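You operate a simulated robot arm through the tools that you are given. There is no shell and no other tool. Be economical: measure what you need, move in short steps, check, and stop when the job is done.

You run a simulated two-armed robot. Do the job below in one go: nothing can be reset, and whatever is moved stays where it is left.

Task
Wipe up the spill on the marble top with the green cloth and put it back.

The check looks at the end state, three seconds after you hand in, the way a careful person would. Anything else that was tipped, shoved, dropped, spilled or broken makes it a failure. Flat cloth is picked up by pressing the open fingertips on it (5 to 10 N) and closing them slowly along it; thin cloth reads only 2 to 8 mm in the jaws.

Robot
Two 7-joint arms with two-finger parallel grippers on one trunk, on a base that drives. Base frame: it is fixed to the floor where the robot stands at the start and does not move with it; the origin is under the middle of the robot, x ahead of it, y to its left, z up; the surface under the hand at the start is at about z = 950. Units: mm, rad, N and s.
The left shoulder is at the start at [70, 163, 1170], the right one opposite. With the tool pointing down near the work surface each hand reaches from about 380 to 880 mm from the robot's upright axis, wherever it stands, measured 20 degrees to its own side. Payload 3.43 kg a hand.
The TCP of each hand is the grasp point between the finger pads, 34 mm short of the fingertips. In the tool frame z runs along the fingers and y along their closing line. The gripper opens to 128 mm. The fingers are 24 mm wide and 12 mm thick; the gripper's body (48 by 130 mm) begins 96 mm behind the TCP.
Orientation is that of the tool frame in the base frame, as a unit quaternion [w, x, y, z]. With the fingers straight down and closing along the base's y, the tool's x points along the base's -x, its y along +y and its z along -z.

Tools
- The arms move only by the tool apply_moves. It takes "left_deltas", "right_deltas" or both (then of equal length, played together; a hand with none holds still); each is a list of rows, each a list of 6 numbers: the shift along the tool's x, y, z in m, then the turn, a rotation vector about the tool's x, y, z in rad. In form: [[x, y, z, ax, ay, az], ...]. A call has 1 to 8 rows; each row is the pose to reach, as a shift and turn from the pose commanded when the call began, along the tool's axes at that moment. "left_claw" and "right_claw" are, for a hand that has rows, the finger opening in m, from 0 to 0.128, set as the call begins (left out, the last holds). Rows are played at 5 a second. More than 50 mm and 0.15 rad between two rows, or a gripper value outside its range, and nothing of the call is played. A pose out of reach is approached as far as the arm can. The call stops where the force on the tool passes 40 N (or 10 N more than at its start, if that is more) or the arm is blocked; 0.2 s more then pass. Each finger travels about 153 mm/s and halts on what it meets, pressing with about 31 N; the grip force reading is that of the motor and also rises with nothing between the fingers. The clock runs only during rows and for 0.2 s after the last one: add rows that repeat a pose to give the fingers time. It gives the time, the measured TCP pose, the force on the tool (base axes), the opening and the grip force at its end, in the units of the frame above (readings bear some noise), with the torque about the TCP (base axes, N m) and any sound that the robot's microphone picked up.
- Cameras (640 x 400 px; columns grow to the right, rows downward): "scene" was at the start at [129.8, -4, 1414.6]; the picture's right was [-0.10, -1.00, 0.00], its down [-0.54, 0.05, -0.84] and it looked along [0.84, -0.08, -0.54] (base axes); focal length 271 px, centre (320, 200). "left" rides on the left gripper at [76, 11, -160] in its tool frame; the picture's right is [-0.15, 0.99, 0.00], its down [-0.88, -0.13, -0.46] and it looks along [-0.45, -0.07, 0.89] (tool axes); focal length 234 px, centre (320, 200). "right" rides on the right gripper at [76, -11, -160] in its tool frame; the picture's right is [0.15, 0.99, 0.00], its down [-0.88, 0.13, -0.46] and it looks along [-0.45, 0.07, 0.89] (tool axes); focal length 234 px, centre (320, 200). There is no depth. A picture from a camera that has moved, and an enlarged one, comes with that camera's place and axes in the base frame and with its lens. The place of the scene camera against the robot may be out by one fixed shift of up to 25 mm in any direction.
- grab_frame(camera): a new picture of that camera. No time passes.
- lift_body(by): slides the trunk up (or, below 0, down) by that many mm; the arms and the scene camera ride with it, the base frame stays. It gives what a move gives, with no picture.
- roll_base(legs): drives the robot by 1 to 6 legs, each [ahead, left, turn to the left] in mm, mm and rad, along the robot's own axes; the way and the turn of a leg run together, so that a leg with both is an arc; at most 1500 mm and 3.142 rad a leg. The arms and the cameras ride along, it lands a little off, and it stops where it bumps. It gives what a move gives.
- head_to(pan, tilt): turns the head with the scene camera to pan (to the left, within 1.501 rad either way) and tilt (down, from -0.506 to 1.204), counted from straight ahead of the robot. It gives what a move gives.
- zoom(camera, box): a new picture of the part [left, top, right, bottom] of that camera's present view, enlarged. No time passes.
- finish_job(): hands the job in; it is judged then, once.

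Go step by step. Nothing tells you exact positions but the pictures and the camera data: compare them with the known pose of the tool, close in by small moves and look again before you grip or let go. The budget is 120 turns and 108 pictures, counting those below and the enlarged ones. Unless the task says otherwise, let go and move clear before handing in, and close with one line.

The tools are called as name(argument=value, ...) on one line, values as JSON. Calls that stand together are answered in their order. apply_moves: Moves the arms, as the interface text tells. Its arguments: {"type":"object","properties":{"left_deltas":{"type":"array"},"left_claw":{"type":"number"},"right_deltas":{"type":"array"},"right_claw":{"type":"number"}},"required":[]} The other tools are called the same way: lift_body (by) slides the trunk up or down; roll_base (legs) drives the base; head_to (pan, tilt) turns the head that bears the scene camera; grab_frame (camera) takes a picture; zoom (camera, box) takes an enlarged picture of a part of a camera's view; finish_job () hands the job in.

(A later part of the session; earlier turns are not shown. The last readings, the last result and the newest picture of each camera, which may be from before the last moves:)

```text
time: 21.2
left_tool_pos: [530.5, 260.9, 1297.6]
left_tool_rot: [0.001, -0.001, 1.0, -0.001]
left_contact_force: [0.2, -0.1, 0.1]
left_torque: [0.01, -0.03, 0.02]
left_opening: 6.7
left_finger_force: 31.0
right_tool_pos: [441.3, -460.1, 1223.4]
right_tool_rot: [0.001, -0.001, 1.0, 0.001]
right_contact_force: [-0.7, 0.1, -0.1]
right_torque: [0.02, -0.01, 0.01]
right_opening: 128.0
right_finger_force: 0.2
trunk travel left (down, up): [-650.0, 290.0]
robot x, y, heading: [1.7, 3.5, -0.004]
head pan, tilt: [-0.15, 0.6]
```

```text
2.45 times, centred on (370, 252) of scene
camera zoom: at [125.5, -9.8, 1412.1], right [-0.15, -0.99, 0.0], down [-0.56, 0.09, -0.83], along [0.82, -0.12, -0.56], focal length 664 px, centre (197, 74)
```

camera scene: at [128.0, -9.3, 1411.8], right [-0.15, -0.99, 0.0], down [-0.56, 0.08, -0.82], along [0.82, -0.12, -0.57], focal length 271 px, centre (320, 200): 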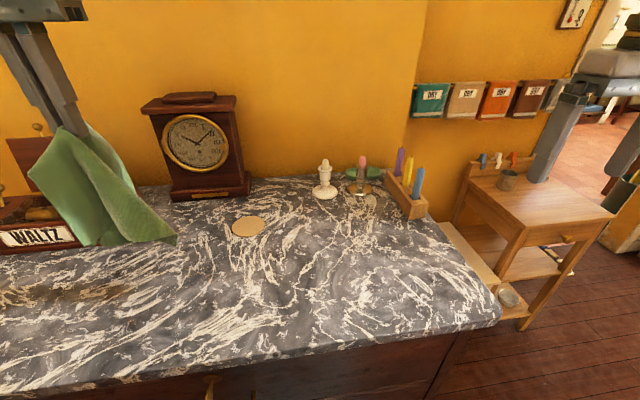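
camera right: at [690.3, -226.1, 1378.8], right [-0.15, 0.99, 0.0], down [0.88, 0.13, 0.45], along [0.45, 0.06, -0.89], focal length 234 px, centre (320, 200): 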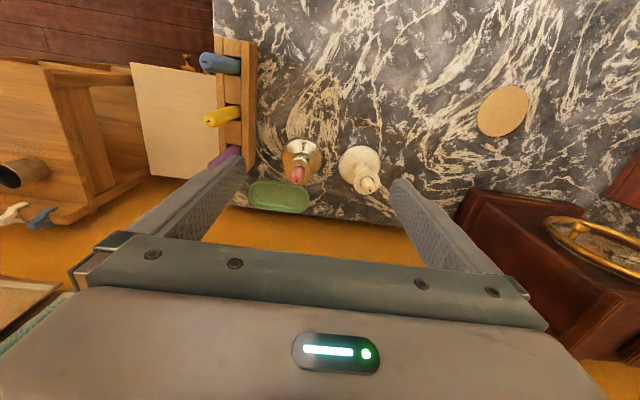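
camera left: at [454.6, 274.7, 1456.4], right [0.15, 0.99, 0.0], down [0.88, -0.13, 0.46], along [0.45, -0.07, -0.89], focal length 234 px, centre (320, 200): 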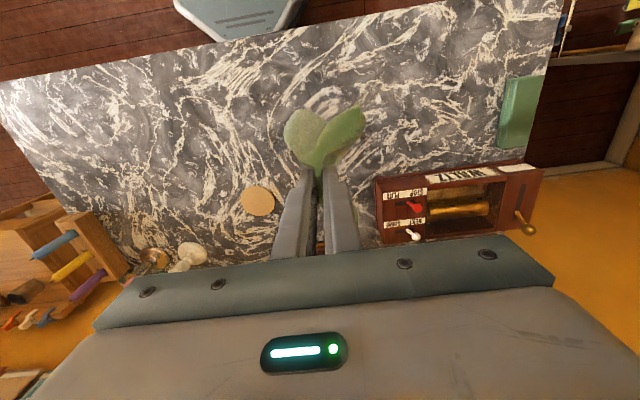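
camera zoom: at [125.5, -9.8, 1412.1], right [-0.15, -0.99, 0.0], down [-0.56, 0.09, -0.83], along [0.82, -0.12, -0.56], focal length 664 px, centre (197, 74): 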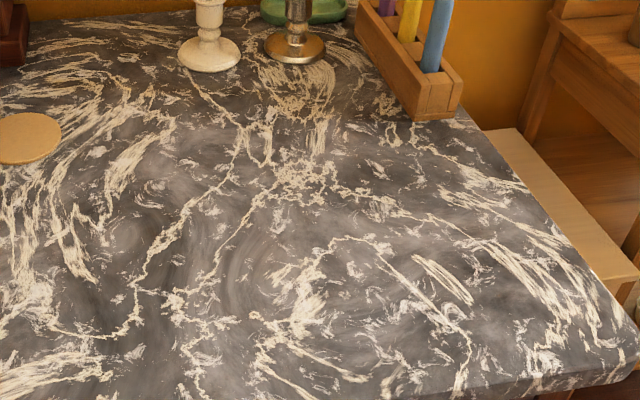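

The stain is real: a sharp-edged tan patch just in front of the brass candlestick, centre about (730, −232), radius ~47, with the base edge at x≈784. I'll shift the robot 200 mm right so the left arm reaches comfortably and turn the gripper so the cloth trails toward the robot.

roll_base(legs=[[0, -200, 0]])

apply_moves(left_deltas=[[0, 0, 0, 0, 0, 0.14], [0, 0, 0, 0, 0, 0.28], [0, 0, 0, 0, 0, 0.42], [0, 0, 0, 0, 0, 0.56], [0, 0, 0, 0, 0, 0.7], [0, 0, 0, 0, 0, 0.79]])

apply_moves(left_deltas=[[0, 0, 0, 0, 0, 0.14], [0, 0, 0, 0, 0, 0.28], [0, 0, 0, 0, 0, 0.42], [0, 0, 0, 0, 0, 0.56], [0, 0, 0, 0, 0, 0.7], [0, 0, 0, 0, 0, 0.78]])

grab_frame(camera="scene")

grab_frame(camera="left")

```text
time: 22.8
left_tool_pos: [532.8, 63.4, 1296.7]
left_tool_rot: [0.0, 0.0, 1.0, 0.0]
left_contact_force: [-0.1, -0.6, 0.4]
left_torque: [0.0, 0.02, -0.02]
left_opening: 6.5
left_finger_force: 30.6
right_tool_pos: [444.0, -659.1, 1220.4]
right_tool_rot: [0.0, 0.0, 1.0, 0.0]
right_contact_force: [0.2, 0.7, 0.4]
right_torque: [0.0, 0.03, 0.02]
right_opening: 128.0
right_finger_force: 0.0
trunk travel left (down, up): [-650.0, 290.0]
robot x, y, heading: [1.3, -200.2, -0.001]
head pan, tilt: [-0.15, 0.6]
```

```text
time: 24.2
left_tool_pos: [532.2, 62.8, 1295.7]
left_tool_rot: [0.001, 0.385, 0.923, 0.001]
left_contact_force: [-0.1, 0.2, 0.5]
left_torque: [0.03, -0.02, -0.02]
left_opening: 6.1
left_finger_force: 31.1
right_tool_pos: [445.2, -660.0, 1220.9]
right_tool_rot: [-0.001, 0.0, 1.0, 0.0]
right_contact_force: [0.3, 0.3, 0.1]
right_torque: [0.07, -0.01, 0.0]
right_opening: 128.1
right_finger_force: 0.0
trunk travel left (down, up): [-650.0, 290.0]
robot x, y, heading: [0.3, -201.6, 0.003]
head pan, tilt: [-0.15, 0.6]
```

```text
time: 25.6
left_tool_pos: [399.4, -38.3, 1237.7]
left_tool_rot: [0.001, 0.704, 0.71, 0.0]
left_contact_force: [0.4, 0.3, 0.2]
left_torque: [0.01, 0.02, 0.05]
left_opening: 2.4
left_finger_force: 31.4
left hand out of reach, approached as far as the arm can: row 1, 2, 3, 4, 5, 6
right_tool_pos: [445.0, -661.1, 1222.1]
right_tool_rot: [0.0, 0.0, 1.0, 0.0]
right_contact_force: [0.4, -0.2, 1.1]
right_torque: [0.0, 0.0, -0.01]
right_opening: 127.8
right_finger_force: 0.1
trunk travel left (down, up): [-650.0, 290.0]
robot x, y, heading: [0.0, -197.3, 0.003]
head pan, tilt: [-0.15, 0.6]
```

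```text
71 pictures are left
camera scene: at [127.9, -209.3, 1411.8], right [-0.15, -0.99, 0.0], down [-0.56, 0.09, -0.83], along [0.82, -0.12, -0.57], focal length 271 px, centre (320, 200)
```

scene: 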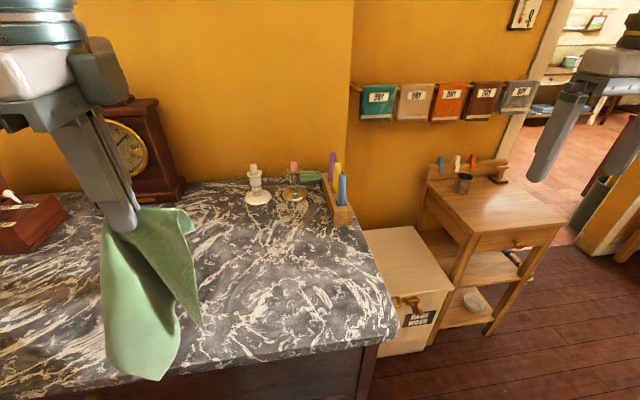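

```text
70 pictures are left
camera left: at [409.7, 36.0, 1398.0], right [0.99, -0.14, 0.0], down [-0.12, -0.88, 0.46], along [-0.06, -0.45, -0.89], focal length 234 px, centre (320, 200)
```

left: 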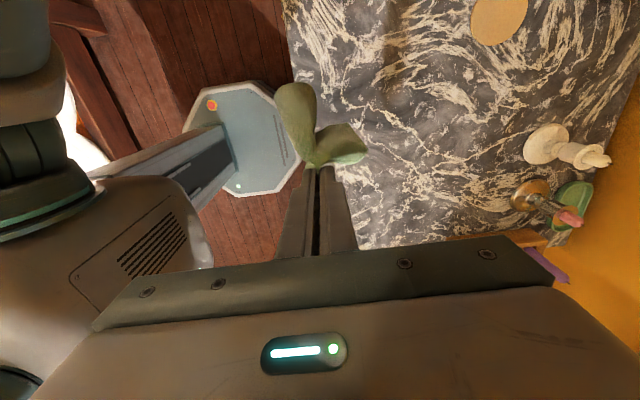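

The 90° turn drove the arm to its limit and pulled the hand back, though the cloth is still held. I'll turn back to 45° and let the cloth trail by the direction of motion instead.

apply_moves(left_deltas=[[0, 0, 0, 0, 0, -0.14], [0, 0, 0, 0, 0, -0.28], [0, 0, 0, 0, 0, -0.42], [0, 0, 0, 0, 0, -0.56], [0, 0, 0, 0, 0, -0.7], [0, 0, 0, 0, 0, -0.78], [0, 0, 0, 0, 0, -0.78]])

grab_frame(camera="left")

grab_frame(camera="scene")

```text
time: 27.2
left_tool_pos: [401.5, -39.7, 1236.7]
left_tool_rot: [0.0, 0.384, 0.923, 0.0]
left_contact_force: [-0.7, 1.0, 0.0]
left_torque: [0.0, 0.02, 0.0]
left_opening: 2.3
left_finger_force: 30.7
right_tool_pos: [443.2, -659.5, 1221.0]
right_tool_rot: [0.0, -0.001, 1.0, 0.0]
right_contact_force: [0.6, -0.2, -0.2]
right_torque: [0.0, 0.02, -0.01]
right_opening: 128.0
right_finger_force: 0.1
trunk travel left (down, up): [-650.0, 290.0]
robot x, y, heading: [-1.6, -199.8, 0.001]
head pan, tilt: [-0.15, 0.6]
```

```text
69 pictures are left
camera left: at [354.5, 21.3, 1396.5], right [0.8, 0.59, 0.0], down [0.53, -0.72, 0.46], along [0.27, -0.37, -0.89], focal length 234 px, centre (320, 200)
```

left: 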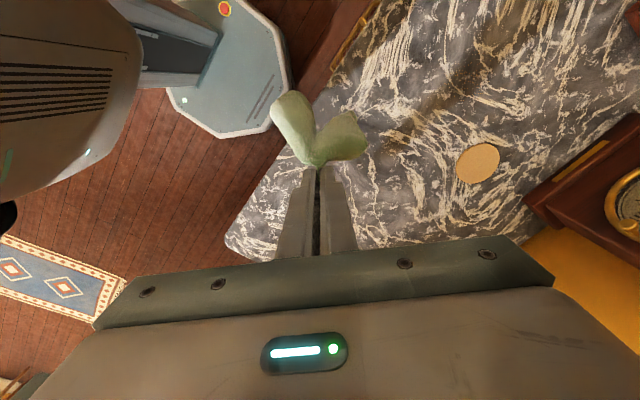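

```text
68 pictures are left
camera scene: at [128.1, -208.8, 1411.8], right [-0.15, -0.99, 0.0], down [-0.56, 0.08, -0.82], along [0.82, -0.12, -0.57], focal length 271 px, centre (320, 200)
```

scene: 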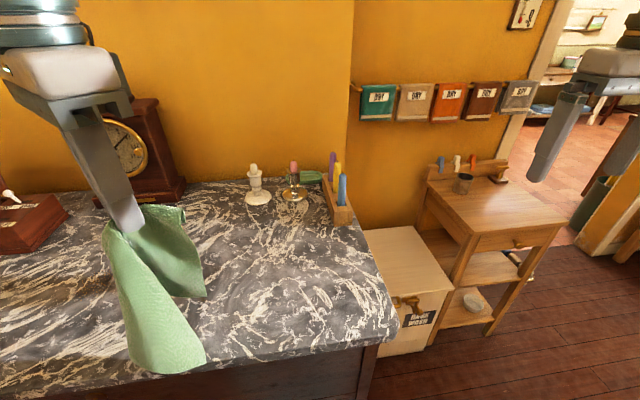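

zoom(camera="scene", box=[80, 180, 240, 380])

zoom(camera="left", box=[240, 70, 400, 200])

```text
2.00 times, centred on (160, 280) of scene
camera zoom: at [128.1, -208.8, 1411.8], right [-0.15, -0.99, 0.0], down [-0.56, 0.08, -0.82], along [0.82, -0.12, -0.57], focal length 541 px, centre (640, 40)
```

zoom: 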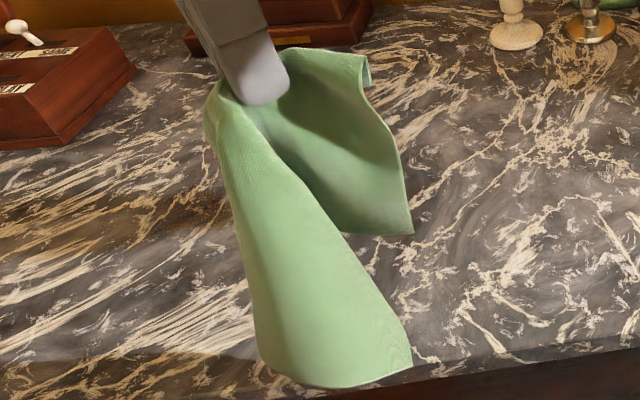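

```text
3.08 times, centred on (320, 135) of left
camera zoom: at [354.5, 21.3, 1396.5], right [0.8, 0.59, 0.0], down [0.53, -0.72, 0.46], along [0.27, -0.37, -0.89], focal length 720 px, centre (320, 400)
```

zoom: 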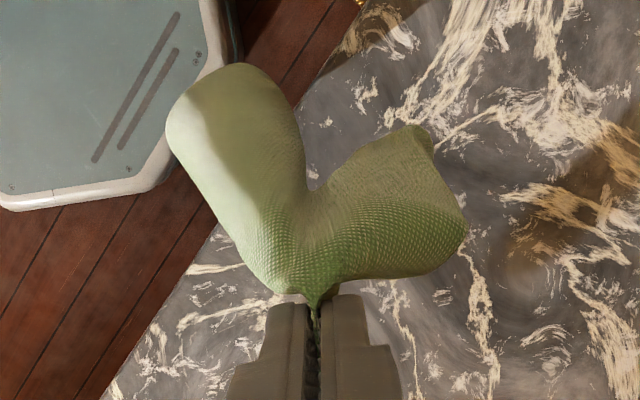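

The cloth is held by a pinched fold with both flaps hanging free. I'll carry it to (500, −110), then lower it while moving toward the spill so the tail trails toward the robot.

apply_moves(left_deltas=[[-0.04, 0.007, 0, 0, 0, 0], [-0.08, 0.014, 0, 0, 0, 0], [-0.119, 0.0205, 0, 0, 0, 0], [-0.145, 0.029, 0.032, 0, 0, 0], [-0.171, 0.037, 0.064, 0, 0, 0], [-0.197, 0.045, 0.096, 0, 0, 0]])

grab_frame(camera="scene")

```text
time: 28.6
left_tool_pos: [574.0, -147.7, 1139.5]
left_tool_rot: [-0.001, 0.384, 0.923, 0.001]
left_contact_force: [0.9, 0.1, 0.2]
left_torque: [0.03, 0.03, -0.03]
left_opening: 2.4
left_finger_force: 30.9
right_tool_pos: [445.3, -659.7, 1220.8]
right_tool_rot: [-0.001, 0.0, 1.0, 0.0]
right_contact_force: [-0.1, 0.0, -0.5]
right_torque: [-0.01, 0.02, 0.01]
right_opening: 128.1
right_finger_force: 0.1
trunk travel left (down, up): [-650.0, 290.0]
robot x, y, heading: [1.4, -202.1, -0.001]
head pan, tilt: [-0.15, 0.6]
```

```text
65 pictures are left
camera scene: at [129.5, -209.5, 1411.7], right [-0.15, -0.99, 0.0], down [-0.56, 0.09, -0.82], along [0.82, -0.12, -0.57], focal length 271 px, centre (320, 200)
```

scene: 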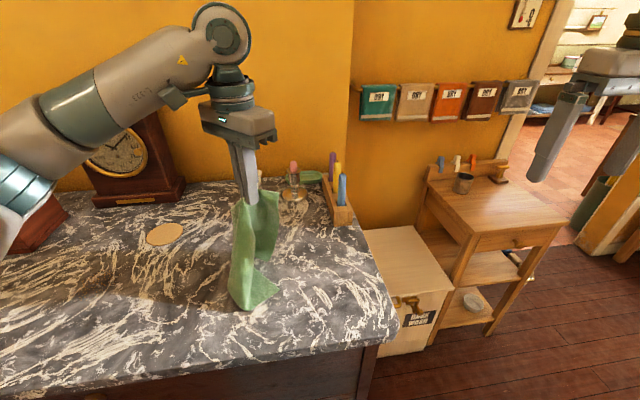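

Tail is touching the marble. Continuing forward and down to (680, −205).

apply_moves(left_deltas=[[-0.023, 0.007, 0.026, 0, 0, 0], [-0.046, 0.014, 0.052, 0, 0, 0], [-0.069, 0.021, 0.078, 0, 0, 0], [-0.092, 0.028, 0.104, 0, 0, 0], [-0.112, 0.034, 0.122, 0, 0, 0]])

zoom(camera="scene", box=[180, 100, 400, 320])

grab_frame(camera="left")

```text
time: 29.8
left_tool_pos: [675.7, -203.8, 1018.2]
left_tool_rot: [0.0, 0.384, 0.923, 0.0]
left_contact_force: [-0.6, 0.2, -0.6]
left_torque: [0.04, 0.0, -0.05]
left_opening: 2.5
left_finger_force: 31.0
right_tool_pos: [444.9, -661.0, 1220.1]
right_tool_rot: [0.0, 0.0, 1.0, 0.0]
right_contact_force: [-0.7, 0.8, -0.5]
right_torque: [0.01, 0.02, 0.01]
right_opening: 128.0
right_finger_force: 0.0
trunk travel left (down, up): [-650.0, 290.0]
robot x, y, heading: [-2.9, -197.7, -0.0]
head pan, tilt: [-0.15, 0.6]
```

```text
1.82 times, centred on (290, 210) of scene
camera zoom: at [128.4, -209.4, 1411.8], right [-0.15, -0.99, 0.0], down [-0.56, 0.09, -0.82], along [0.82, -0.12, -0.57], focal length 492 px, centre (374, 182)
```

zoom: 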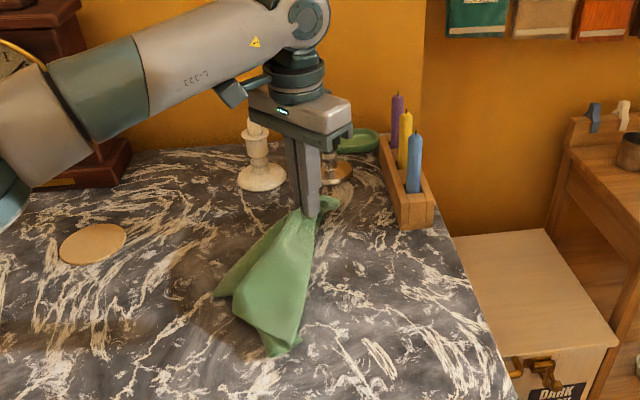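

```text
63 pictures are left
camera left: at [629.3, -143.1, 1177.3], right [0.81, 0.59, 0.0], down [0.53, -0.72, 0.46], along [0.27, -0.37, -0.89], focal length 234 px, centre (320, 200)
```

left: 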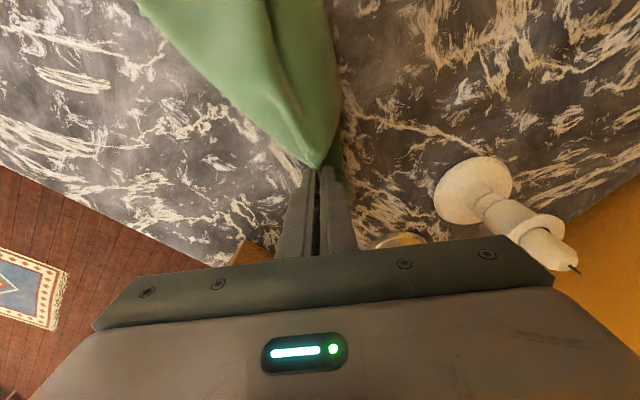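

The cloth trails nicely with the hand just short of the spill. Lowering to press it on the marble.

apply_moves(left_deltas=[[-0.007, 0.003, 0.009, 0, 0, 0], [-0.014, 0.006, 0.018, 0, 0, 0], [-0.014, 0.006, 0.024, 0, 0, 0], [-0.014, 0.006, 0.028, 0, 0, 0], [-0.014, 0.006, 0.028, 0, 0, 0]])

```text
time: 31.0
left_tool_pos: [687.3, -208.1, 991.3]
left_tool_rot: [0.001, 0.385, 0.923, 0.0]
left_contact_force: [-1.8, 1.6, 10.9]
left_torque: [0.0, 0.03, -0.04]
left_opening: 2.5
left_finger_force: 30.9
right_tool_pos: [443.7, -660.9, 1221.8]
right_tool_rot: [0.001, 0.0, 1.0, 0.0]
right_contact_force: [0.0, -0.8, 0.8]
right_torque: [0.01, 0.07, 0.0]
right_opening: 128.2
right_finger_force: 0.0
trunk travel left (down, up): [-650.0, 290.0]
robot x, y, heading: [-2.5, -202.4, 0.002]
head pan, tilt: [-0.15, 0.6]
```

About 11 N of press. The gripper body at 45° would come near the tall blue candle, so I'll lift 6 mm and turn it further toward 70° in steps.

apply_moves(left_deltas=[[0, 0, -0.006, 0, 0, 0], [0, 0, -0.006, 0, 0, 0.12], [0, 0, -0.006, 0, 0, 0.24], [0, 0, -0.006, 0, 0, 0.36], [0, 0, -0.006, 0, 0, 0.44], [0, 0, -0.006, 0, 0, 0.44]])

zoom(camera="scene", box=[180, 100, 400, 320])

grab_frame(camera="left")

```text
time: 32.4
left_tool_pos: [688.5, -208.1, 997.5]
left_tool_rot: [0.001, 0.439, 0.898, 0.0]
left_contact_force: [0.3, -0.6, 0.2]
left_torque: [0.0, 0.0, 0.02]
left_opening: 2.6
left_finger_force: 30.9
left hand out of reach, approached as far as the arm can: row 3, 4, 5, 6
right_tool_pos: [443.7, -660.2, 1221.0]
right_tool_rot: [0.001, 0.0, 1.0, 0.001]
right_contact_force: [-0.4, -0.2, -0.3]
right_torque: [0.0, 0.02, 0.0]
right_opening: 128.1
right_finger_force: 0.1
trunk travel left (down, up): [-650.0, 290.0]
robot x, y, heading: [-1.1, -198.5, -0.001]
head pan, tilt: [-0.15, 0.6]
```

```text
1.82 times, centred on (290, 210) of scene
camera zoom: at [128.2, -208.9, 1411.8], right [-0.15, -0.99, 0.0], down [-0.56, 0.08, -0.82], along [0.82, -0.12, -0.57], focal length 492 px, centre (374, 182)
```

zoom: 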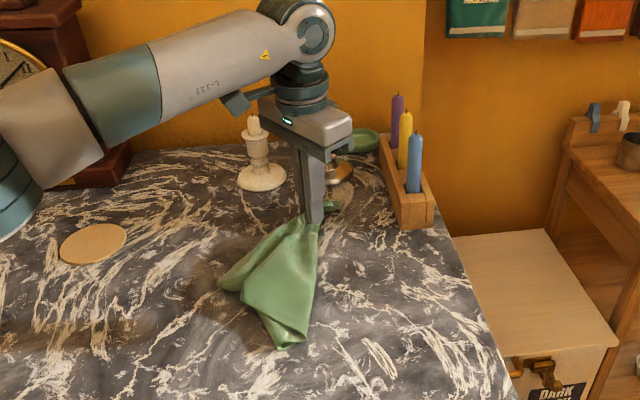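

```text
61 pictures are left
camera left: at [650.1, -142.9, 1156.6], right [0.87, 0.49, 0.0], down [0.44, -0.77, 0.46], along [0.22, -0.4, -0.89], focal length 234 px, centre (320, 200)
```

left: 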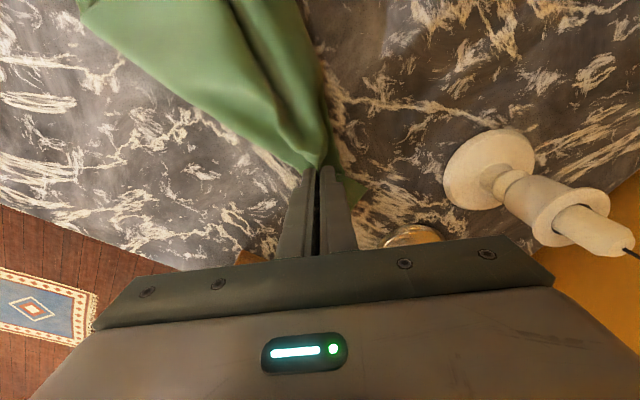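

Yaw stops at ~52°. I'll lean the hand 0.25 rad away from the candles instead, which gives the gripper body clearance, then wipe.

apply_moves(left_deltas=[[0, 0, 0, 0, -0.12, 0], [0, 0, 0, 0, -0.25, 0], [0, 0, 0, 0, -0.25, 0]])

grab_frame(camera="left")

```text
time: 33.2
left_tool_pos: [689.1, -209.2, 996.0]
left_tool_rot: [0.113, 0.435, 0.891, -0.055]
left_contact_force: [-0.1, -1.0, -0.7]
left_torque: [0.01, 0.04, 0.01]
left_opening: 2.5
left_finger_force: 31.1
right_tool_pos: [443.9, -661.2, 1220.9]
right_tool_rot: [-0.001, 0.0, 1.0, 0.001]
right_contact_force: [0.0, 0.3, -0.7]
right_torque: [0.05, -0.01, 0.01]
right_opening: 127.8
right_finger_force: 0.1
trunk travel left (down, up): [-650.0, 290.0]
robot x, y, heading: [-1.0, -201.4, -0.001]
head pan, tilt: [-0.15, 0.6]
```

```text
60 pictures are left
camera left: at [627.6, -114.7, 1133.0], right [0.87, 0.5, 0.04], down [0.35, -0.66, 0.66], along [0.35, -0.56, -0.75], focal length 234 px, centre (320, 200)
```

left: 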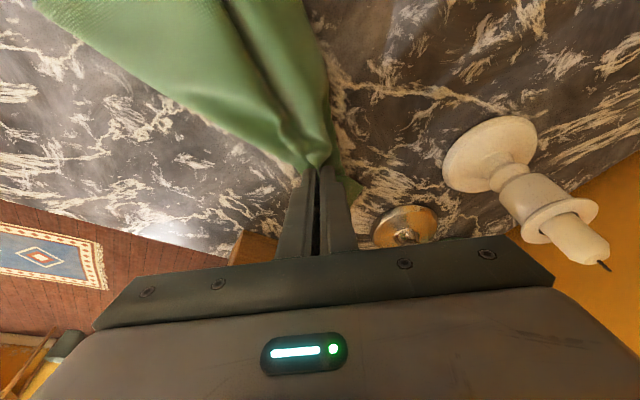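

The lean is fine and clear of both candlesticks. Pressing down first to gauge the force.

apply_moves(left_deltas=[[0.001, 0, 0.003, 0, 0, 0], [0.0013, 0, 0.005, 0, 0, 0], [0.0013, 0, 0.005, 0, 0, 0]])

```text
time: 34.0
left_tool_pos: [688.8, -207.7, 990.7]
left_tool_rot: [0.113, 0.435, 0.892, -0.055]
left_contact_force: [-0.3, 0.7, 1.7]
left_torque: [-0.03, -0.01, 0.0]
left_opening: 2.5
left_finger_force: 31.2
right_tool_pos: [443.4, -659.3, 1220.6]
right_tool_rot: [-0.001, 0.0, 1.0, 0.001]
right_contact_force: [0.5, 0.5, -0.3]
right_torque: [-0.02, 0.01, -0.01]
right_opening: 128.0
right_finger_force: 0.0
trunk travel left (down, up): [-650.0, 290.0]
robot x, y, heading: [-1.5, -199.8, 0.001]
head pan, tilt: [-0.15, 0.6]
```

Light contact now; wiping the near half of the spill with ~3 mm more press.

apply_moves(left_deltas=[[0.0007, 0, 0.003, 0, 0, 0], [-0.0214, -0.0113, 0.0085, 0, 0, 0], [-0.0405, -0.0265, 0.0134, 0, 0, 0], [-0.0494, -0.0147, 0.0157, 0, 0, 0], [-0.0264, 0.0036, 0.0098, 0, 0, 0], [-0.0035, 0.0219, 0.004, 0, 0, 0], [-0.0124, 0.0337, 0.0062, 0, 0, 0]])

zoom(camera="scene", box=[220, 160, 360, 250])

grab_frame(camera="left")

```text
time: 35.6
left_tool_pos: [721.1, -199.3, 989.7]
left_tool_rot: [0.112, 0.436, 0.892, -0.053]
left_contact_force: [-2.6, 1.6, 15.6]
left_torque: [0.07, 0.18, -0.02]
left_opening: 2.3
left_finger_force: 31.0
right_tool_pos: [441.9, -660.9, 1222.2]
right_tool_rot: [0.001, 0.0, 1.0, 0.001]
right_contact_force: [-0.5, 0.2, -0.2]
right_torque: [0.0, 0.04, 0.04]
right_opening: 128.2
right_finger_force: 0.1
trunk travel left (down, up): [-650.0, 290.0]
robot x, y, heading: [2.6, -201.8, -0.001]
head pan, tilt: [-0.15, 0.6]
```

```text
4.44 times, centred on (290, 205) of scene
camera zoom: at [126.1, -209.9, 1412.1], right [-0.15, -0.99, 0.0], down [-0.56, 0.09, -0.83], along [0.82, -0.12, -0.56], focal length 1203 px, centre (453, 178)
```

zoom: 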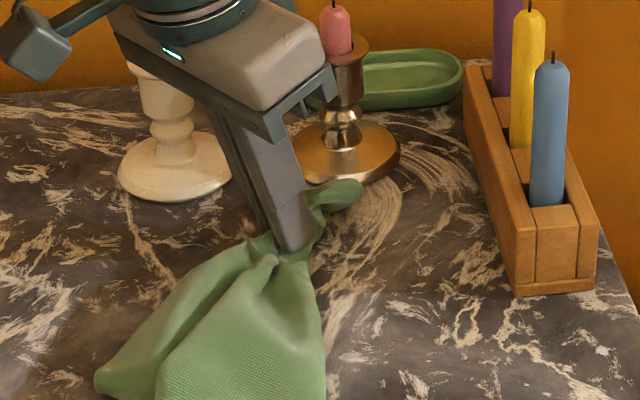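

```text
58 pictures are left
camera left: at [660.4, -103.4, 1125.5], right [0.87, 0.5, 0.04], down [0.35, -0.66, 0.66], along [0.35, -0.56, -0.75], focal length 234 px, centre (320, 200)
```

left: 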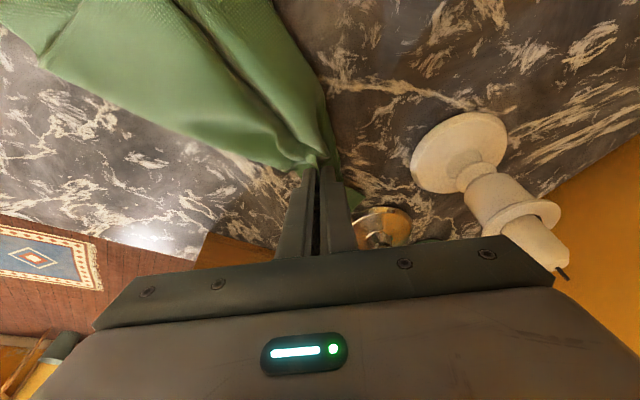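

The stain's right and far parts remain visible. Wiping those, keeping the fingertips short of the brass base.

apply_moves(left_deltas=[[-0.0199, -0.0159, 0.0051, 0, 0, 0], [-0.0388, -0.0347, 0.0099, 0, 0, 0], [-0.0511, -0.0231, 0.013, 0, 0, 0], [-0.0338, -0.0055, 0.0086, 0, 0, 0], [-0.0158, 0.0113, 0.004, 0, 0, 0], [-0.0152, 0.0269, 0.0039, 0, 0, 0], [-0.037, 0.007, 0.0094, 0, 0, 0], [-0.0571, -0.0152, 0.0145, 0, 0, 0]])

zoom(camera="scene", box=[220, 160, 360, 250])

```text
time: 37.4
left_tool_pos: [732.3, -244.0, 988.8]
left_tool_rot: [0.112, 0.435, 0.892, -0.056]
left_contact_force: [0.0, 0.9, 5.5]
left_torque: [-0.02, -0.02, 0.01]
left_opening: 2.4
left_finger_force: 30.9
left hand out of reach, approached as far as the arm can: row 3, 4, 5, 6, 7, 8
right_tool_pos: [443.6, -660.1, 1222.5]
right_tool_rot: [0.0, 0.001, 1.0, 0.0]
right_contact_force: [-0.3, 0.2, 0.1]
right_torque: [0.01, 0.0, 0.03]
right_opening: 127.9
right_finger_force: 0.0
trunk travel left (down, up): [-650.0, 290.0]
robot x, y, heading: [-1.3, -198.2, -0.002]
head pan, tilt: [-0.15, 0.6]
```

```text
4.44 times, centred on (290, 205) of scene
camera zoom: at [127.4, -208.6, 1411.9], right [-0.15, -0.99, 0.0], down [-0.56, 0.08, -0.83], along [0.82, -0.12, -0.56], focal length 1203 px, centre (453, 178)
```

zoom: 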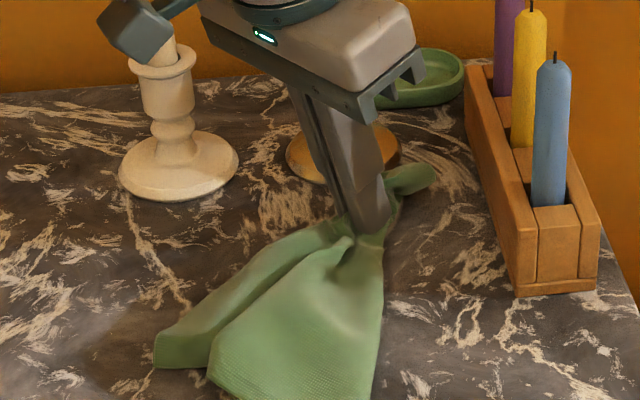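

The arm hit its reach limit near x=732. I'll lift back and inspect how much of the stain remains.

apply_moves(left_deltas=[[0.01, -0.01, -0.03, 0, 0, 0], [0.03, -0.03, -0.06, 0, 0, 0], [0.05, -0.06, -0.09, 0, 0, 0], [0.07, -0.09, -0.12, 0, 0, 0], [0.08, -0.12, -0.15, 0, 0, 0], [0.09, -0.15, -0.18, 0, 0, 0]])

zoom(camera="scene", box=[220, 160, 360, 250])

```text
time: 38.8
left_tool_pos: [529.7, -232.9, 1139.3]
left_tool_rot: [0.112, 0.435, 0.892, -0.054]
left_contact_force: [-0.6, -0.4, -0.1]
left_torque: [0.01, -0.05, 0.0]
left_opening: 2.3
left_finger_force: 31.1
right_tool_pos: [442.0, -662.3, 1221.1]
right_tool_rot: [0.001, 0.0, 1.0, -0.001]
right_contact_force: [0.1, -0.5, 0.7]
right_torque: [0.03, 0.0, -0.05]
right_opening: 127.8
right_finger_force: 0.0
trunk travel left (down, up): [-650.0, 290.0]
robot x, y, heading: [-0.2, -200.8, 0.002]
head pan, tilt: [-0.15, 0.6]
```

```text
4.44 times, centred on (290, 205) of scene
camera zoom: at [126.8, -209.7, 1411.9], right [-0.15, -0.99, 0.0], down [-0.56, 0.09, -0.83], along [0.82, -0.12, -0.56], focal length 1203 px, centre (453, 178)
```

zoom: 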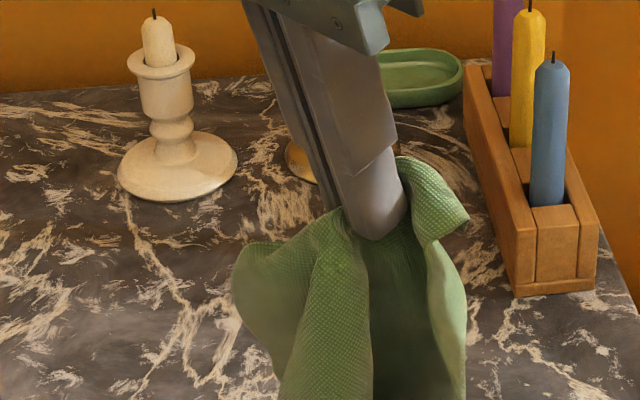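

apply_moves(left_deltas=[[0.036, 0.021, -0.009, 0, 0, 0], [0.072, 0.042, -0.018, 0, 0, 0], [0.108, 0.063, -0.027, 0, 0, 0], [0.144, 0.084, -0.036, 0, 0, 0], [0.178, 0.104, -0.045, 0, 0, 0]])

zoom(camera="scene", box=[220, 160, 360, 250])

grab_frame(camera="scene")

```text
time: 40.0
left_tool_pos: [504.5, -24.2, 1141.0]
left_tool_rot: [0.113, 0.436, 0.891, -0.055]
left_contact_force: [0.2, 0.0, -0.2]
left_torque: [-0.02, -0.01, 0.02]
left_opening: 2.3
left_finger_force: 31.3
right_tool_pos: [444.1, -658.9, 1221.2]
right_tool_rot: [0.0, -0.001, 1.0, -0.001]
right_contact_force: [0.3, 0.2, 0.3]
right_torque: [-0.03, -0.03, 0.0]
right_opening: 127.6
right_finger_force: 0.2
trunk travel left (down, up): [-650.0, 290.0]
robot x, y, heading: [-0.4, -202.3, -0.005]
head pan, tilt: [-0.15, 0.6]
```

```text
4.44 times, centred on (290, 205) of scene
camera zoom: at [127.6, -207.4, 1411.9], right [-0.15, -0.99, 0.0], down [-0.56, 0.08, -0.83], along [0.82, -0.12, -0.56], focal length 1203 px, centre (453, 178)
```

zoom: 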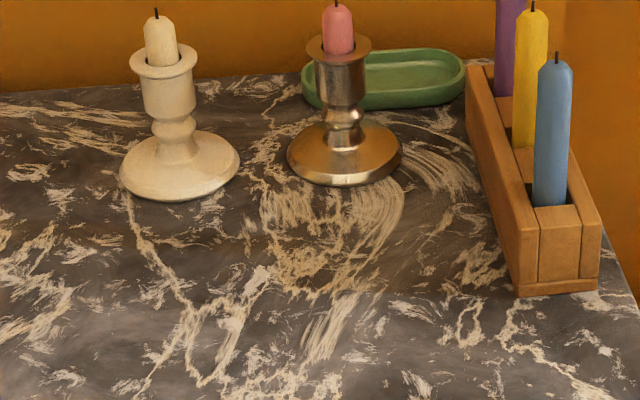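

```text
54 pictures are left
camera scene: at [127.6, -207.4, 1411.9], right [-0.15, -0.99, 0.0], down [-0.56, 0.08, -0.83], along [0.82, -0.12, -0.56], focal length 271 px, centre (320, 200)
```

scene: 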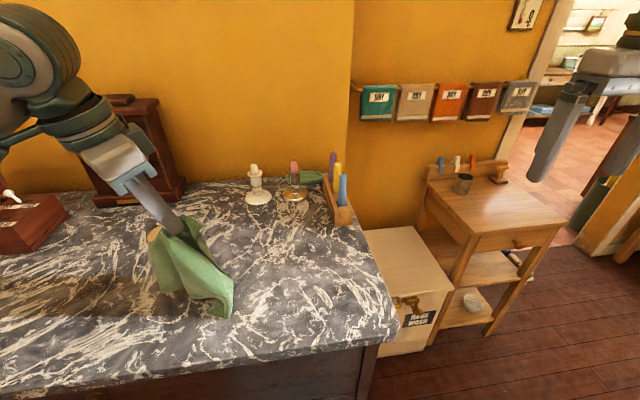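

zoom(camera="scene", box=[262, 184, 332, 228])

```text
9.09 times, centred on (297, 206) of scene
camera zoom: at [127.6, -207.4, 1411.9], right [-0.15, -0.99, 0.0], down [-0.56, 0.08, -0.83], along [0.82, -0.12, -0.56], focal length 2460 px, centre (529, 146)
```

zoom: 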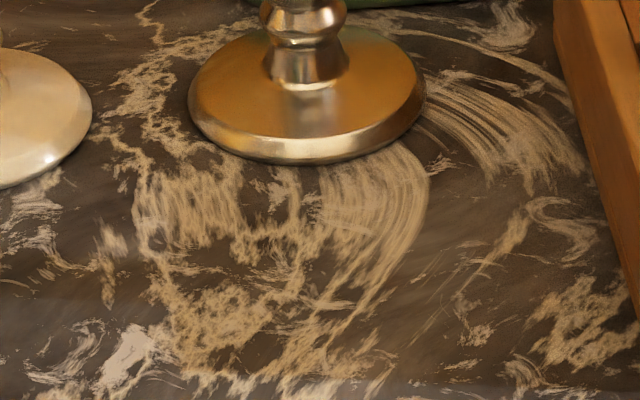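

After pressing over it the patch looks unchanged, so it may be just marble colouring. I'll raise the trunk for a steeper survey of the whole top.

lift_body(by=285)

head_to(pan=0.0, tilt=0.85)

grab_frame(camera="scene")

grab_frame(camera="left")

```text
time: 42.9
left_tool_pos: [503.6, -25.0, 1426.7]
left_tool_rot: [0.112, 0.436, 0.891, -0.055]
left_contact_force: [-0.4, -0.3, -0.7]
left_torque: [0.01, 0.02, -0.02]
left_opening: 2.2
left_finger_force: 30.8
right_tool_pos: [445.3, -659.8, 1505.3]
right_tool_rot: [0.0, 0.0, 1.0, 0.0]
right_contact_force: [0.2, 1.2, 0.0]
right_torque: [-0.02, 0.02, -0.02]
right_opening: 127.9
right_finger_force: 0.0
trunk travel left (down, up): [-935.0, 5.0]
robot x, y, heading: [0.3, -204.1, 0.002]
head pan, tilt: [-0.15, 0.6]
```

```text
time: 43.7
left_tool_pos: [504.0, -25.6, 1424.8]
left_tool_rot: [0.112, 0.436, 0.891, -0.055]
left_contact_force: [-0.2, 1.1, -0.4]
left_torque: [-0.03, -0.02, 0.03]
left_opening: 2.4
left_finger_force: 30.9
right_tool_pos: [444.3, -661.2, 1506.6]
right_tool_rot: [0.0, 0.0, 1.0, 0.0]
right_contact_force: [0.3, -0.6, -0.4]
right_torque: [-0.02, 0.01, 0.0]
right_opening: 128.1
right_finger_force: 0.0
trunk travel left (down, up): [-935.0, 5.0]
robot x, y, heading: [-2.5, -197.6, 0.002]
head pan, tilt: [0.0, 0.85]
```

```text
52 pictures are left
camera scene: at [119.1, -195.6, 1676.0], right [0.0, -1.0, 0.0], down [-0.75, 0.0, -0.66], along [0.66, 0.0, -0.75], focal length 271 px, centre (320, 200)
```

scene: 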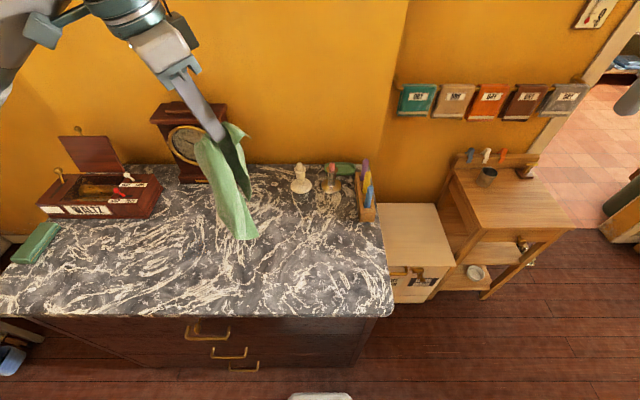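

```text
51 pictures are left
camera left: at [442.5, 70.0, 1561.8], right [0.87, 0.5, 0.04], down [0.35, -0.66, 0.66], along [0.35, -0.56, -0.75], focal length 234 px, centre (320, 200)
```

left: 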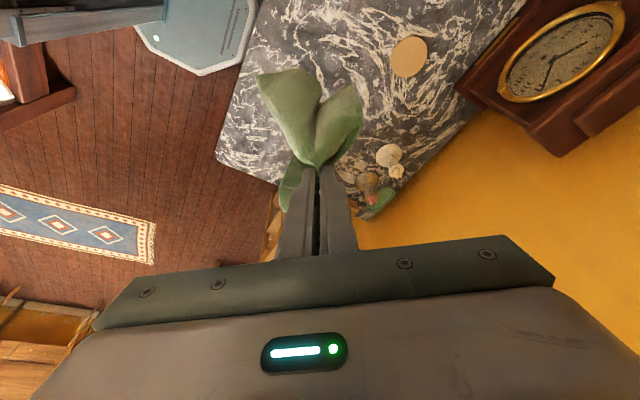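

There are hanging labelled cloths on the wall and labelled places at the right; I should read them before going on.

zoom(camera="scene", box=[390, 75, 610, 130])

zoom(camera="scene", box=[370, 190, 530, 310])

zoom(camera="scene", box=[0, 150, 220, 320])

zoom(camera="scene", box=[200, 150, 400, 320])

```text
2.91 times, centred on (500, 102) of scene
camera zoom: at [119.1, -195.6, 1676.0], right [0.0, -1.0, 0.0], down [-0.75, 0.0, -0.66], along [0.66, 0.0, -0.75], focal length 787 px, centre (-204, 484)
```

zoom: 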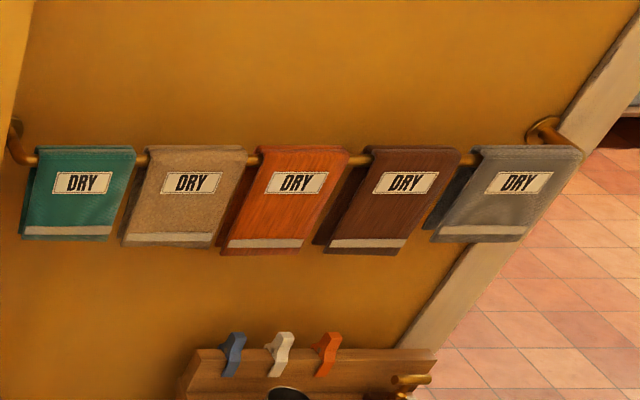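

```text
3.33 times, centred on (450, 250) of scene
camera zoom: at [119.1, -195.6, 1676.0], right [0.0, -1.0, 0.0], down [-0.75, 0.0, -0.66], along [0.66, 0.0, -0.75], focal length 902 px, centre (-113, 33)
```

zoom: 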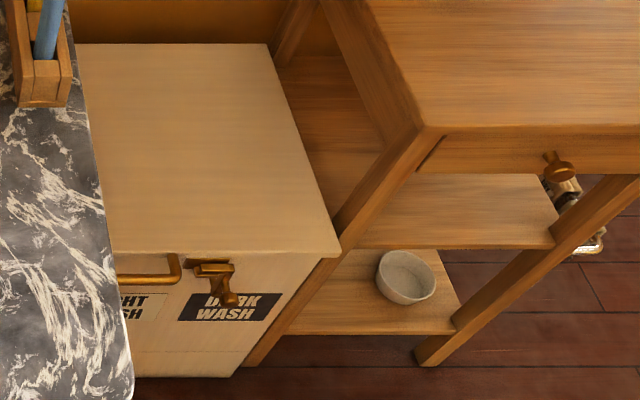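

```text
2.35 times, centred on (110, 235) of scene
camera zoom: at [119.1, -195.6, 1676.0], right [0.0, -1.0, 0.0], down [-0.75, 0.0, -0.66], along [0.66, 0.0, -0.75], focal length 637 px, centre (814, 118)
```

zoom: 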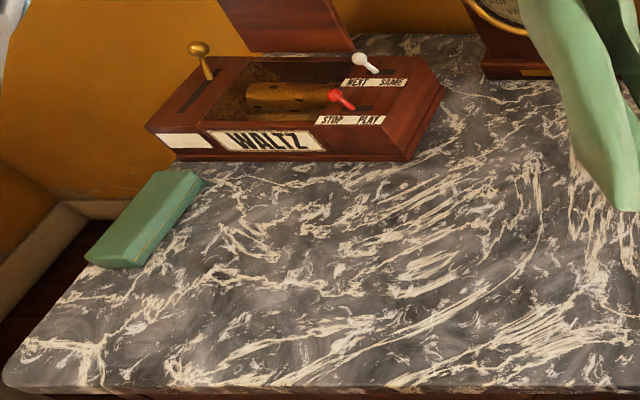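

```text
2.35 times, centred on (300, 235) of scene
camera zoom: at [119.1, -195.6, 1676.0], right [0.0, -1.0, 0.0], down [-0.75, 0.0, -0.66], along [0.66, 0.0, -0.75], focal length 637 px, centre (367, 118)
```

zoom: 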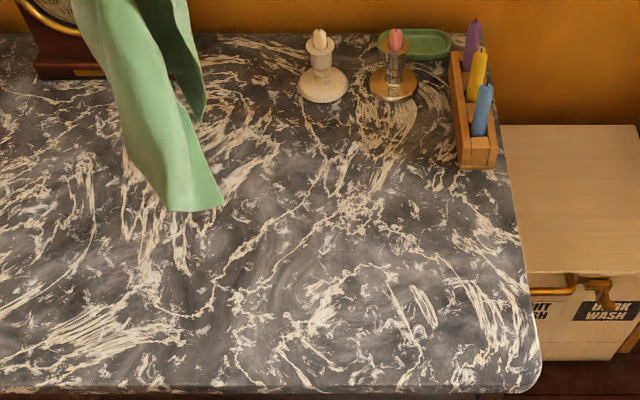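

The tan patch in front of the brass candlestick is clearly the only off-colour area with a definite boundary. Zooming in to judge what wiping did.

zoom(camera="scene", box=[300, 165, 370, 225])

```text
6.67 times, centred on (335, 195) of scene
camera zoom: at [119.1, -195.6, 1676.0], right [0.0, -1.0, 0.0], down [-0.75, 0.0, -0.66], along [0.66, 0.0, -0.75], focal length 1804 px, centre (220, 233)
```

zoom: 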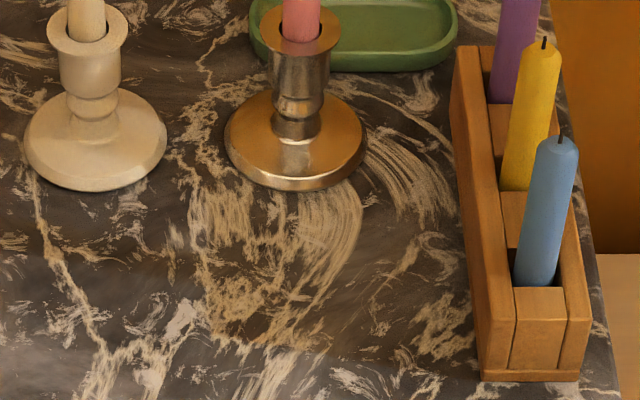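

The wiped zone still looks tan, so I want an undistorted top-down look. I'll bring the right wrist camera over the patch from high up.

apply_moves(right_deltas=[[-0.026, 0.036, 0, 0, 0, 0], [-0.052, 0.072, 0, 0, 0, 0], [-0.078, 0.108, 0, 0, 0, 0], [-0.104, 0.144, 0, 0, 0, 0], [-0.13, 0.18, 0, 0, 0, 0], [-0.156, 0.216, 0, 0, 0, 0], [-0.182, 0.252, 0, 0, 0, 0], [-0.208, 0.288, 0, 0, 0, 0]])

grab_frame(camera="right")

```text
time: 45.5
left_tool_pos: [505.2, -21.2, 1423.8]
left_tool_rot: [0.112, 0.436, 0.891, -0.057]
left_contact_force: [0.4, 0.6, -0.3]
left_torque: [-0.03, 0.04, 0.02]
left_opening: 2.4
left_finger_force: 31.0
right_tool_pos: [651.8, -368.3, 1504.9]
right_tool_rot: [-0.002, 0.0, 1.0, -0.001]
right_contact_force: [0.2, 0.2, 0.0]
right_torque: [-0.03, 0.03, 0.01]
right_opening: 127.7
right_finger_force: 0.0
trunk travel left (down, up): [-935.0, 5.0]
robot x, y, heading: [1.4, -199.8, -0.002]
head pan, tilt: [0.0, 0.85]
```

```text
45 pictures are left
camera right: at [576.8, -378.4, 1665.8], right [-0.15, 0.99, 0.0], down [0.88, 0.13, 0.45], along [0.45, 0.06, -0.89], focal length 234 px, centre (320, 200)
```

right: 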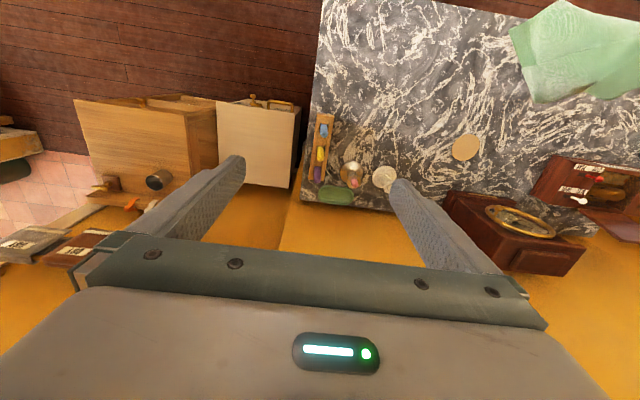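

zoom(camera="right", box=[312, 95, 424, 195])

```text
4.00 times, centred on (368, 145) of right
camera zoom: at [576.8, -378.4, 1665.8], right [-0.15, 0.99, 0.0], down [0.88, 0.13, 0.45], along [0.45, 0.06, -0.89], focal length 937 px, centre (128, 420)
```

zoom: 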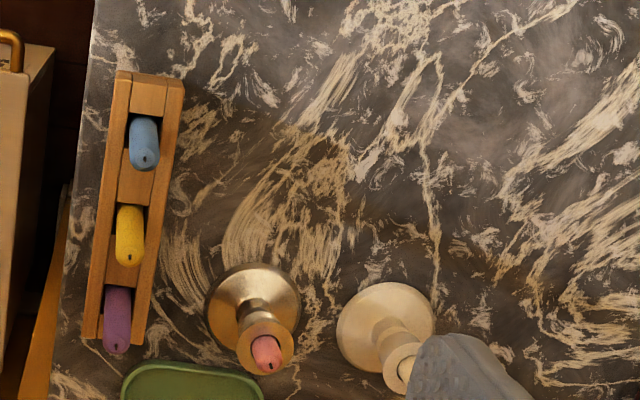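

Seen top-down, the tan spot is really centred at about (707, −224), radius ~33, well clear of the candlestick. I'll lay the broad tail of the cloth over it and drag it sideways (+y). First, right hand away and left hand back to straight.

apply_moves(left_deltas=[[0, 0, 0, 0, 0.12, 0], [0, 0, 0, 0, 0.25, 0], [0, 0, 0, 0, 0.25, 0], [0, 0, 0, 0, 0.25, 0], [0, 0, 0, 0, 0.25, 0], [0, 0, 0, 0, 0.25, 0]], right_deltas=[[0.026, -0.036, 0, 0, 0, 0], [0.052, -0.072, 0, 0, 0, 0], [0.078, -0.108, 0, 0, 0, 0], [0.104, -0.144, 0, 0, 0, 0], [0.13, -0.18, 0, 0, 0, 0], [0.156, -0.216, 0, 0, 0, 0]])

apply_moves(left_deltas=[[0, 0, 0, 0, 0, -0.14], [0, 0, 0, 0, 0, -0.28], [0, 0, 0, 0, 0, -0.42], [0, 0, 0, 0, 0, -0.56], [0, 0, 0, 0, 0, -0.7], [0, 0, 0, 0, 0, -0.84], [0, 0, 0, 0, 0, -0.91]])

```text
time: 46.9
left_tool_pos: [501.2, -26.5, 1426.8]
left_tool_rot: [0.001, 0.439, 0.899, 0.002]
left_contact_force: [-0.5, -0.2, -0.5]
left_torque: [0.01, -0.04, -0.01]
left_opening: 2.2
left_finger_force: 30.9
right_tool_pos: [493.4, -586.5, 1504.7]
right_tool_rot: [0.001, 0.0, 1.0, 0.0]
right_contact_force: [0.3, -0.8, 0.5]
right_torque: [0.01, -0.04, -0.02]
right_opening: 127.9
right_finger_force: 0.1
trunk travel left (down, up): [-935.0, 5.0]
robot x, y, heading: [0.1, -199.1, -0.004]
head pan, tilt: [0.0, 0.85]
```

```text
time: 48.5
left_tool_pos: [502.9, -24.5, 1425.6]
left_tool_rot: [0.0, 0.0, 1.0, 0.0]
left_contact_force: [0.2, -0.3, -0.3]
left_torque: [0.01, 0.02, -0.03]
left_opening: 2.2
left_finger_force: 31.4
right_tool_pos: [496.9, -585.0, 1504.8]
right_tool_rot: [-0.001, 0.001, 1.0, 0.0]
right_contact_force: [-0.1, 0.0, -0.4]
right_torque: [0.01, -0.03, 0.02]
right_opening: 127.8
right_finger_force: 0.0
trunk travel left (down, up): [-935.0, 5.0]
robot x, y, heading: [-1.8, -201.4, 0.002]
head pan, tilt: [0.0, 0.85]
```

Lowering the trunk and moving the cloth over to (690, −250).

lift_body(by=-200)

apply_moves(left_deltas=[[-0.03, -0.036, 0, 0, 0, 0], [-0.06, -0.072, 0, 0, 0, 0], [-0.09, -0.108, 0, 0, 0, 0], [-0.12, -0.144, 0, 0, 0, 0], [-0.15, -0.18, 0, 0, 0, 0], [-0.18, -0.216, 0, 0, 0, 0], [-0.187, -0.226, 0, 0, 0, 0]])

head_to(pan=-0.02, tilt=0.7)

grab_frame(camera="scene")

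```text
time: 50.6
left_tool_pos: [503.6, -24.7, 1226.1]
left_tool_rot: [0.0, 0.0, 1.0, 0.0]
left_contact_force: [0.8, -1.6, -0.8]
left_torque: [0.0, 0.01, -0.05]
left_opening: 2.3
left_finger_force: 30.8
right_tool_pos: [496.1, -585.8, 1305.1]
right_tool_rot: [-0.001, -0.001, 1.0, 0.001]
right_contact_force: [-0.3, 1.1, 0.2]
right_torque: [-0.01, -0.01, 0.01]
right_opening: 127.9
right_finger_force: 0.0
trunk travel left (down, up): [-735.0, 205.0]
robot x, y, heading: [0.7, -198.7, -0.003]
head pan, tilt: [0.0, 0.85]
```

```text
time: 52.2
left_tool_pos: [691.5, -251.1, 1227.0]
left_tool_rot: [0.0, -0.001, 1.0, 0.001]
left_contact_force: [0.1, 0.0, 0.5]
left_torque: [-0.02, 0.01, 0.0]
left_opening: 2.1
left_finger_force: 31.0
right_tool_pos: [495.1, -584.8, 1306.2]
right_tool_rot: [0.0, 0.001, 1.0, 0.0]
right_contact_force: [-0.8, 0.9, 0.0]
right_torque: [0.0, 0.01, -0.01]
right_opening: 127.9
right_finger_force: 0.0
trunk travel left (down, up): [-735.0, 205.0]
robot x, y, heading: [-1.9, -203.7, 0.001]
head pan, tilt: [0.0, 0.85]
```

```text
time: 52.9
left_tool_pos: [690.0, -250.4, 1225.6]
left_tool_rot: [0.0, 0.0, 1.0, 0.0]
left_contact_force: [0.3, -0.6, -0.6]
left_torque: [-0.07, 0.03, -0.02]
left_opening: 2.3
left_finger_force: 30.3
right_tool_pos: [494.9, -584.3, 1306.1]
right_tool_rot: [0.0, -0.001, 1.0, 0.0]
right_contact_force: [-0.1, -0.3, 0.2]
right_torque: [0.01, 0.02, 0.02]
right_opening: 128.1
right_finger_force: 0.1
trunk travel left (down, up): [-735.0, 205.0]
robot x, y, heading: [2.0, -196.2, 0.0]
head pan, tilt: [-0.019, 0.7]
```

```text
43 pictures are left
camera scene: at [125.7, -196.9, 1488.1], right [-0.02, -1.0, 0.0], down [-0.64, 0.01, -0.76], along [0.76, -0.01, -0.64], focal length 271 px, centre (320, 200)
```

scene: 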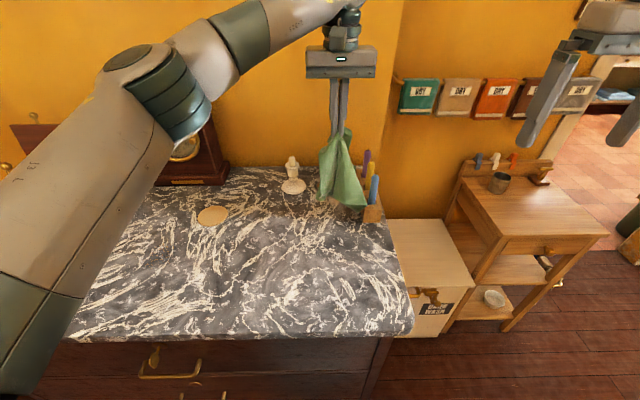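

zoom(camera="scene", box=[270, 110, 410, 240])

```text
3.08 times, centred on (340, 175) of scene
camera zoom: at [125.7, -196.9, 1488.1], right [-0.02, -1.0, 0.0], down [-0.64, 0.01, -0.76], along [0.76, -0.01, -0.64], focal length 833 px, centre (258, 277)
```

zoom: 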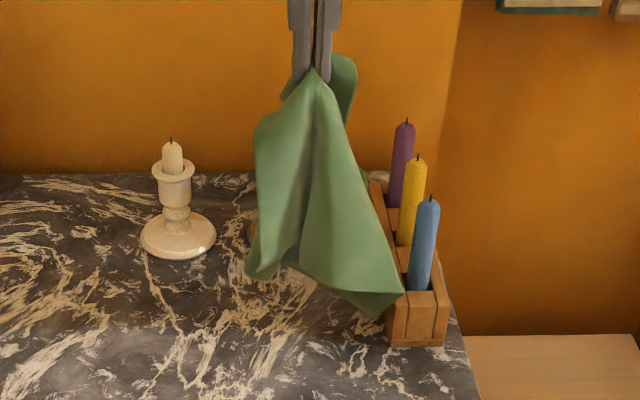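

The tail's corner hangs close to the candle box, so I shift +y first, then lower while moving +y to lay the tail over the spot.

apply_moves(left_deltas=[[-0.008, 0.045, 0, 0, 0, 0], [-0.015, 0.074, 0.0375, 0, 0, 0], [-0.015, 0.103, 0.075, 0, 0, 0], [-0.015, 0.132, 0.1125, 0, 0, 0], [-0.015, 0.161, 0.15, 0, 0, 0], [-0.015, 0.19, 0.1875, 0, 0, 0], [-0.015, 0.215, 0.22, 0, 0, 0]])

zoom(camera="scene", box=[220, 110, 420, 260])

```text
time: 54.5
left_tool_pos: [708.3, -33.5, 1004.3]
left_tool_rot: [0.0, 0.0, 1.0, -0.001]
left_contact_force: [0.0, 0.7, 0.7]
left_torque: [-0.01, 0.04, -0.04]
left_opening: 2.7
left_finger_force: 31.4
right_tool_pos: [496.8, -584.3, 1305.6]
right_tool_rot: [0.0, 0.0, 1.0, -0.001]
right_contact_force: [0.6, 0.3, -0.2]
right_torque: [0.01, 0.04, 0.02]
right_opening: 128.0
right_finger_force: 0.1
trunk travel left (down, up): [-735.0, 205.0]
robot x, y, heading: [3.4, -201.1, 0.0]
head pan, tilt: [-0.019, 0.7]
```

```text
2.67 times, centred on (320, 185) of scene
camera zoom: at [126.2, -195.8, 1488.2], right [-0.02, -1.0, 0.0], down [-0.64, 0.01, -0.76], along [0.76, -0.02, -0.64], focal length 722 px, centre (320, 240)
```

zoom: 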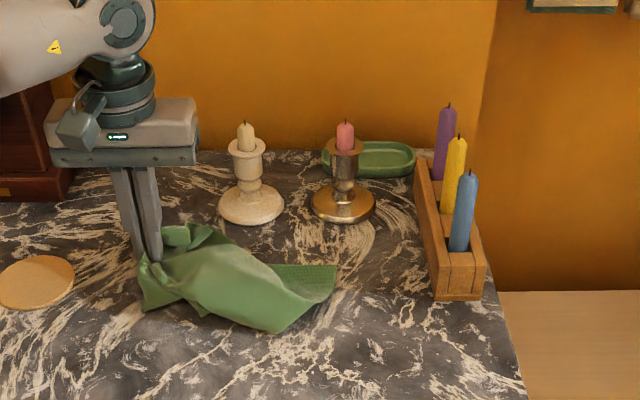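

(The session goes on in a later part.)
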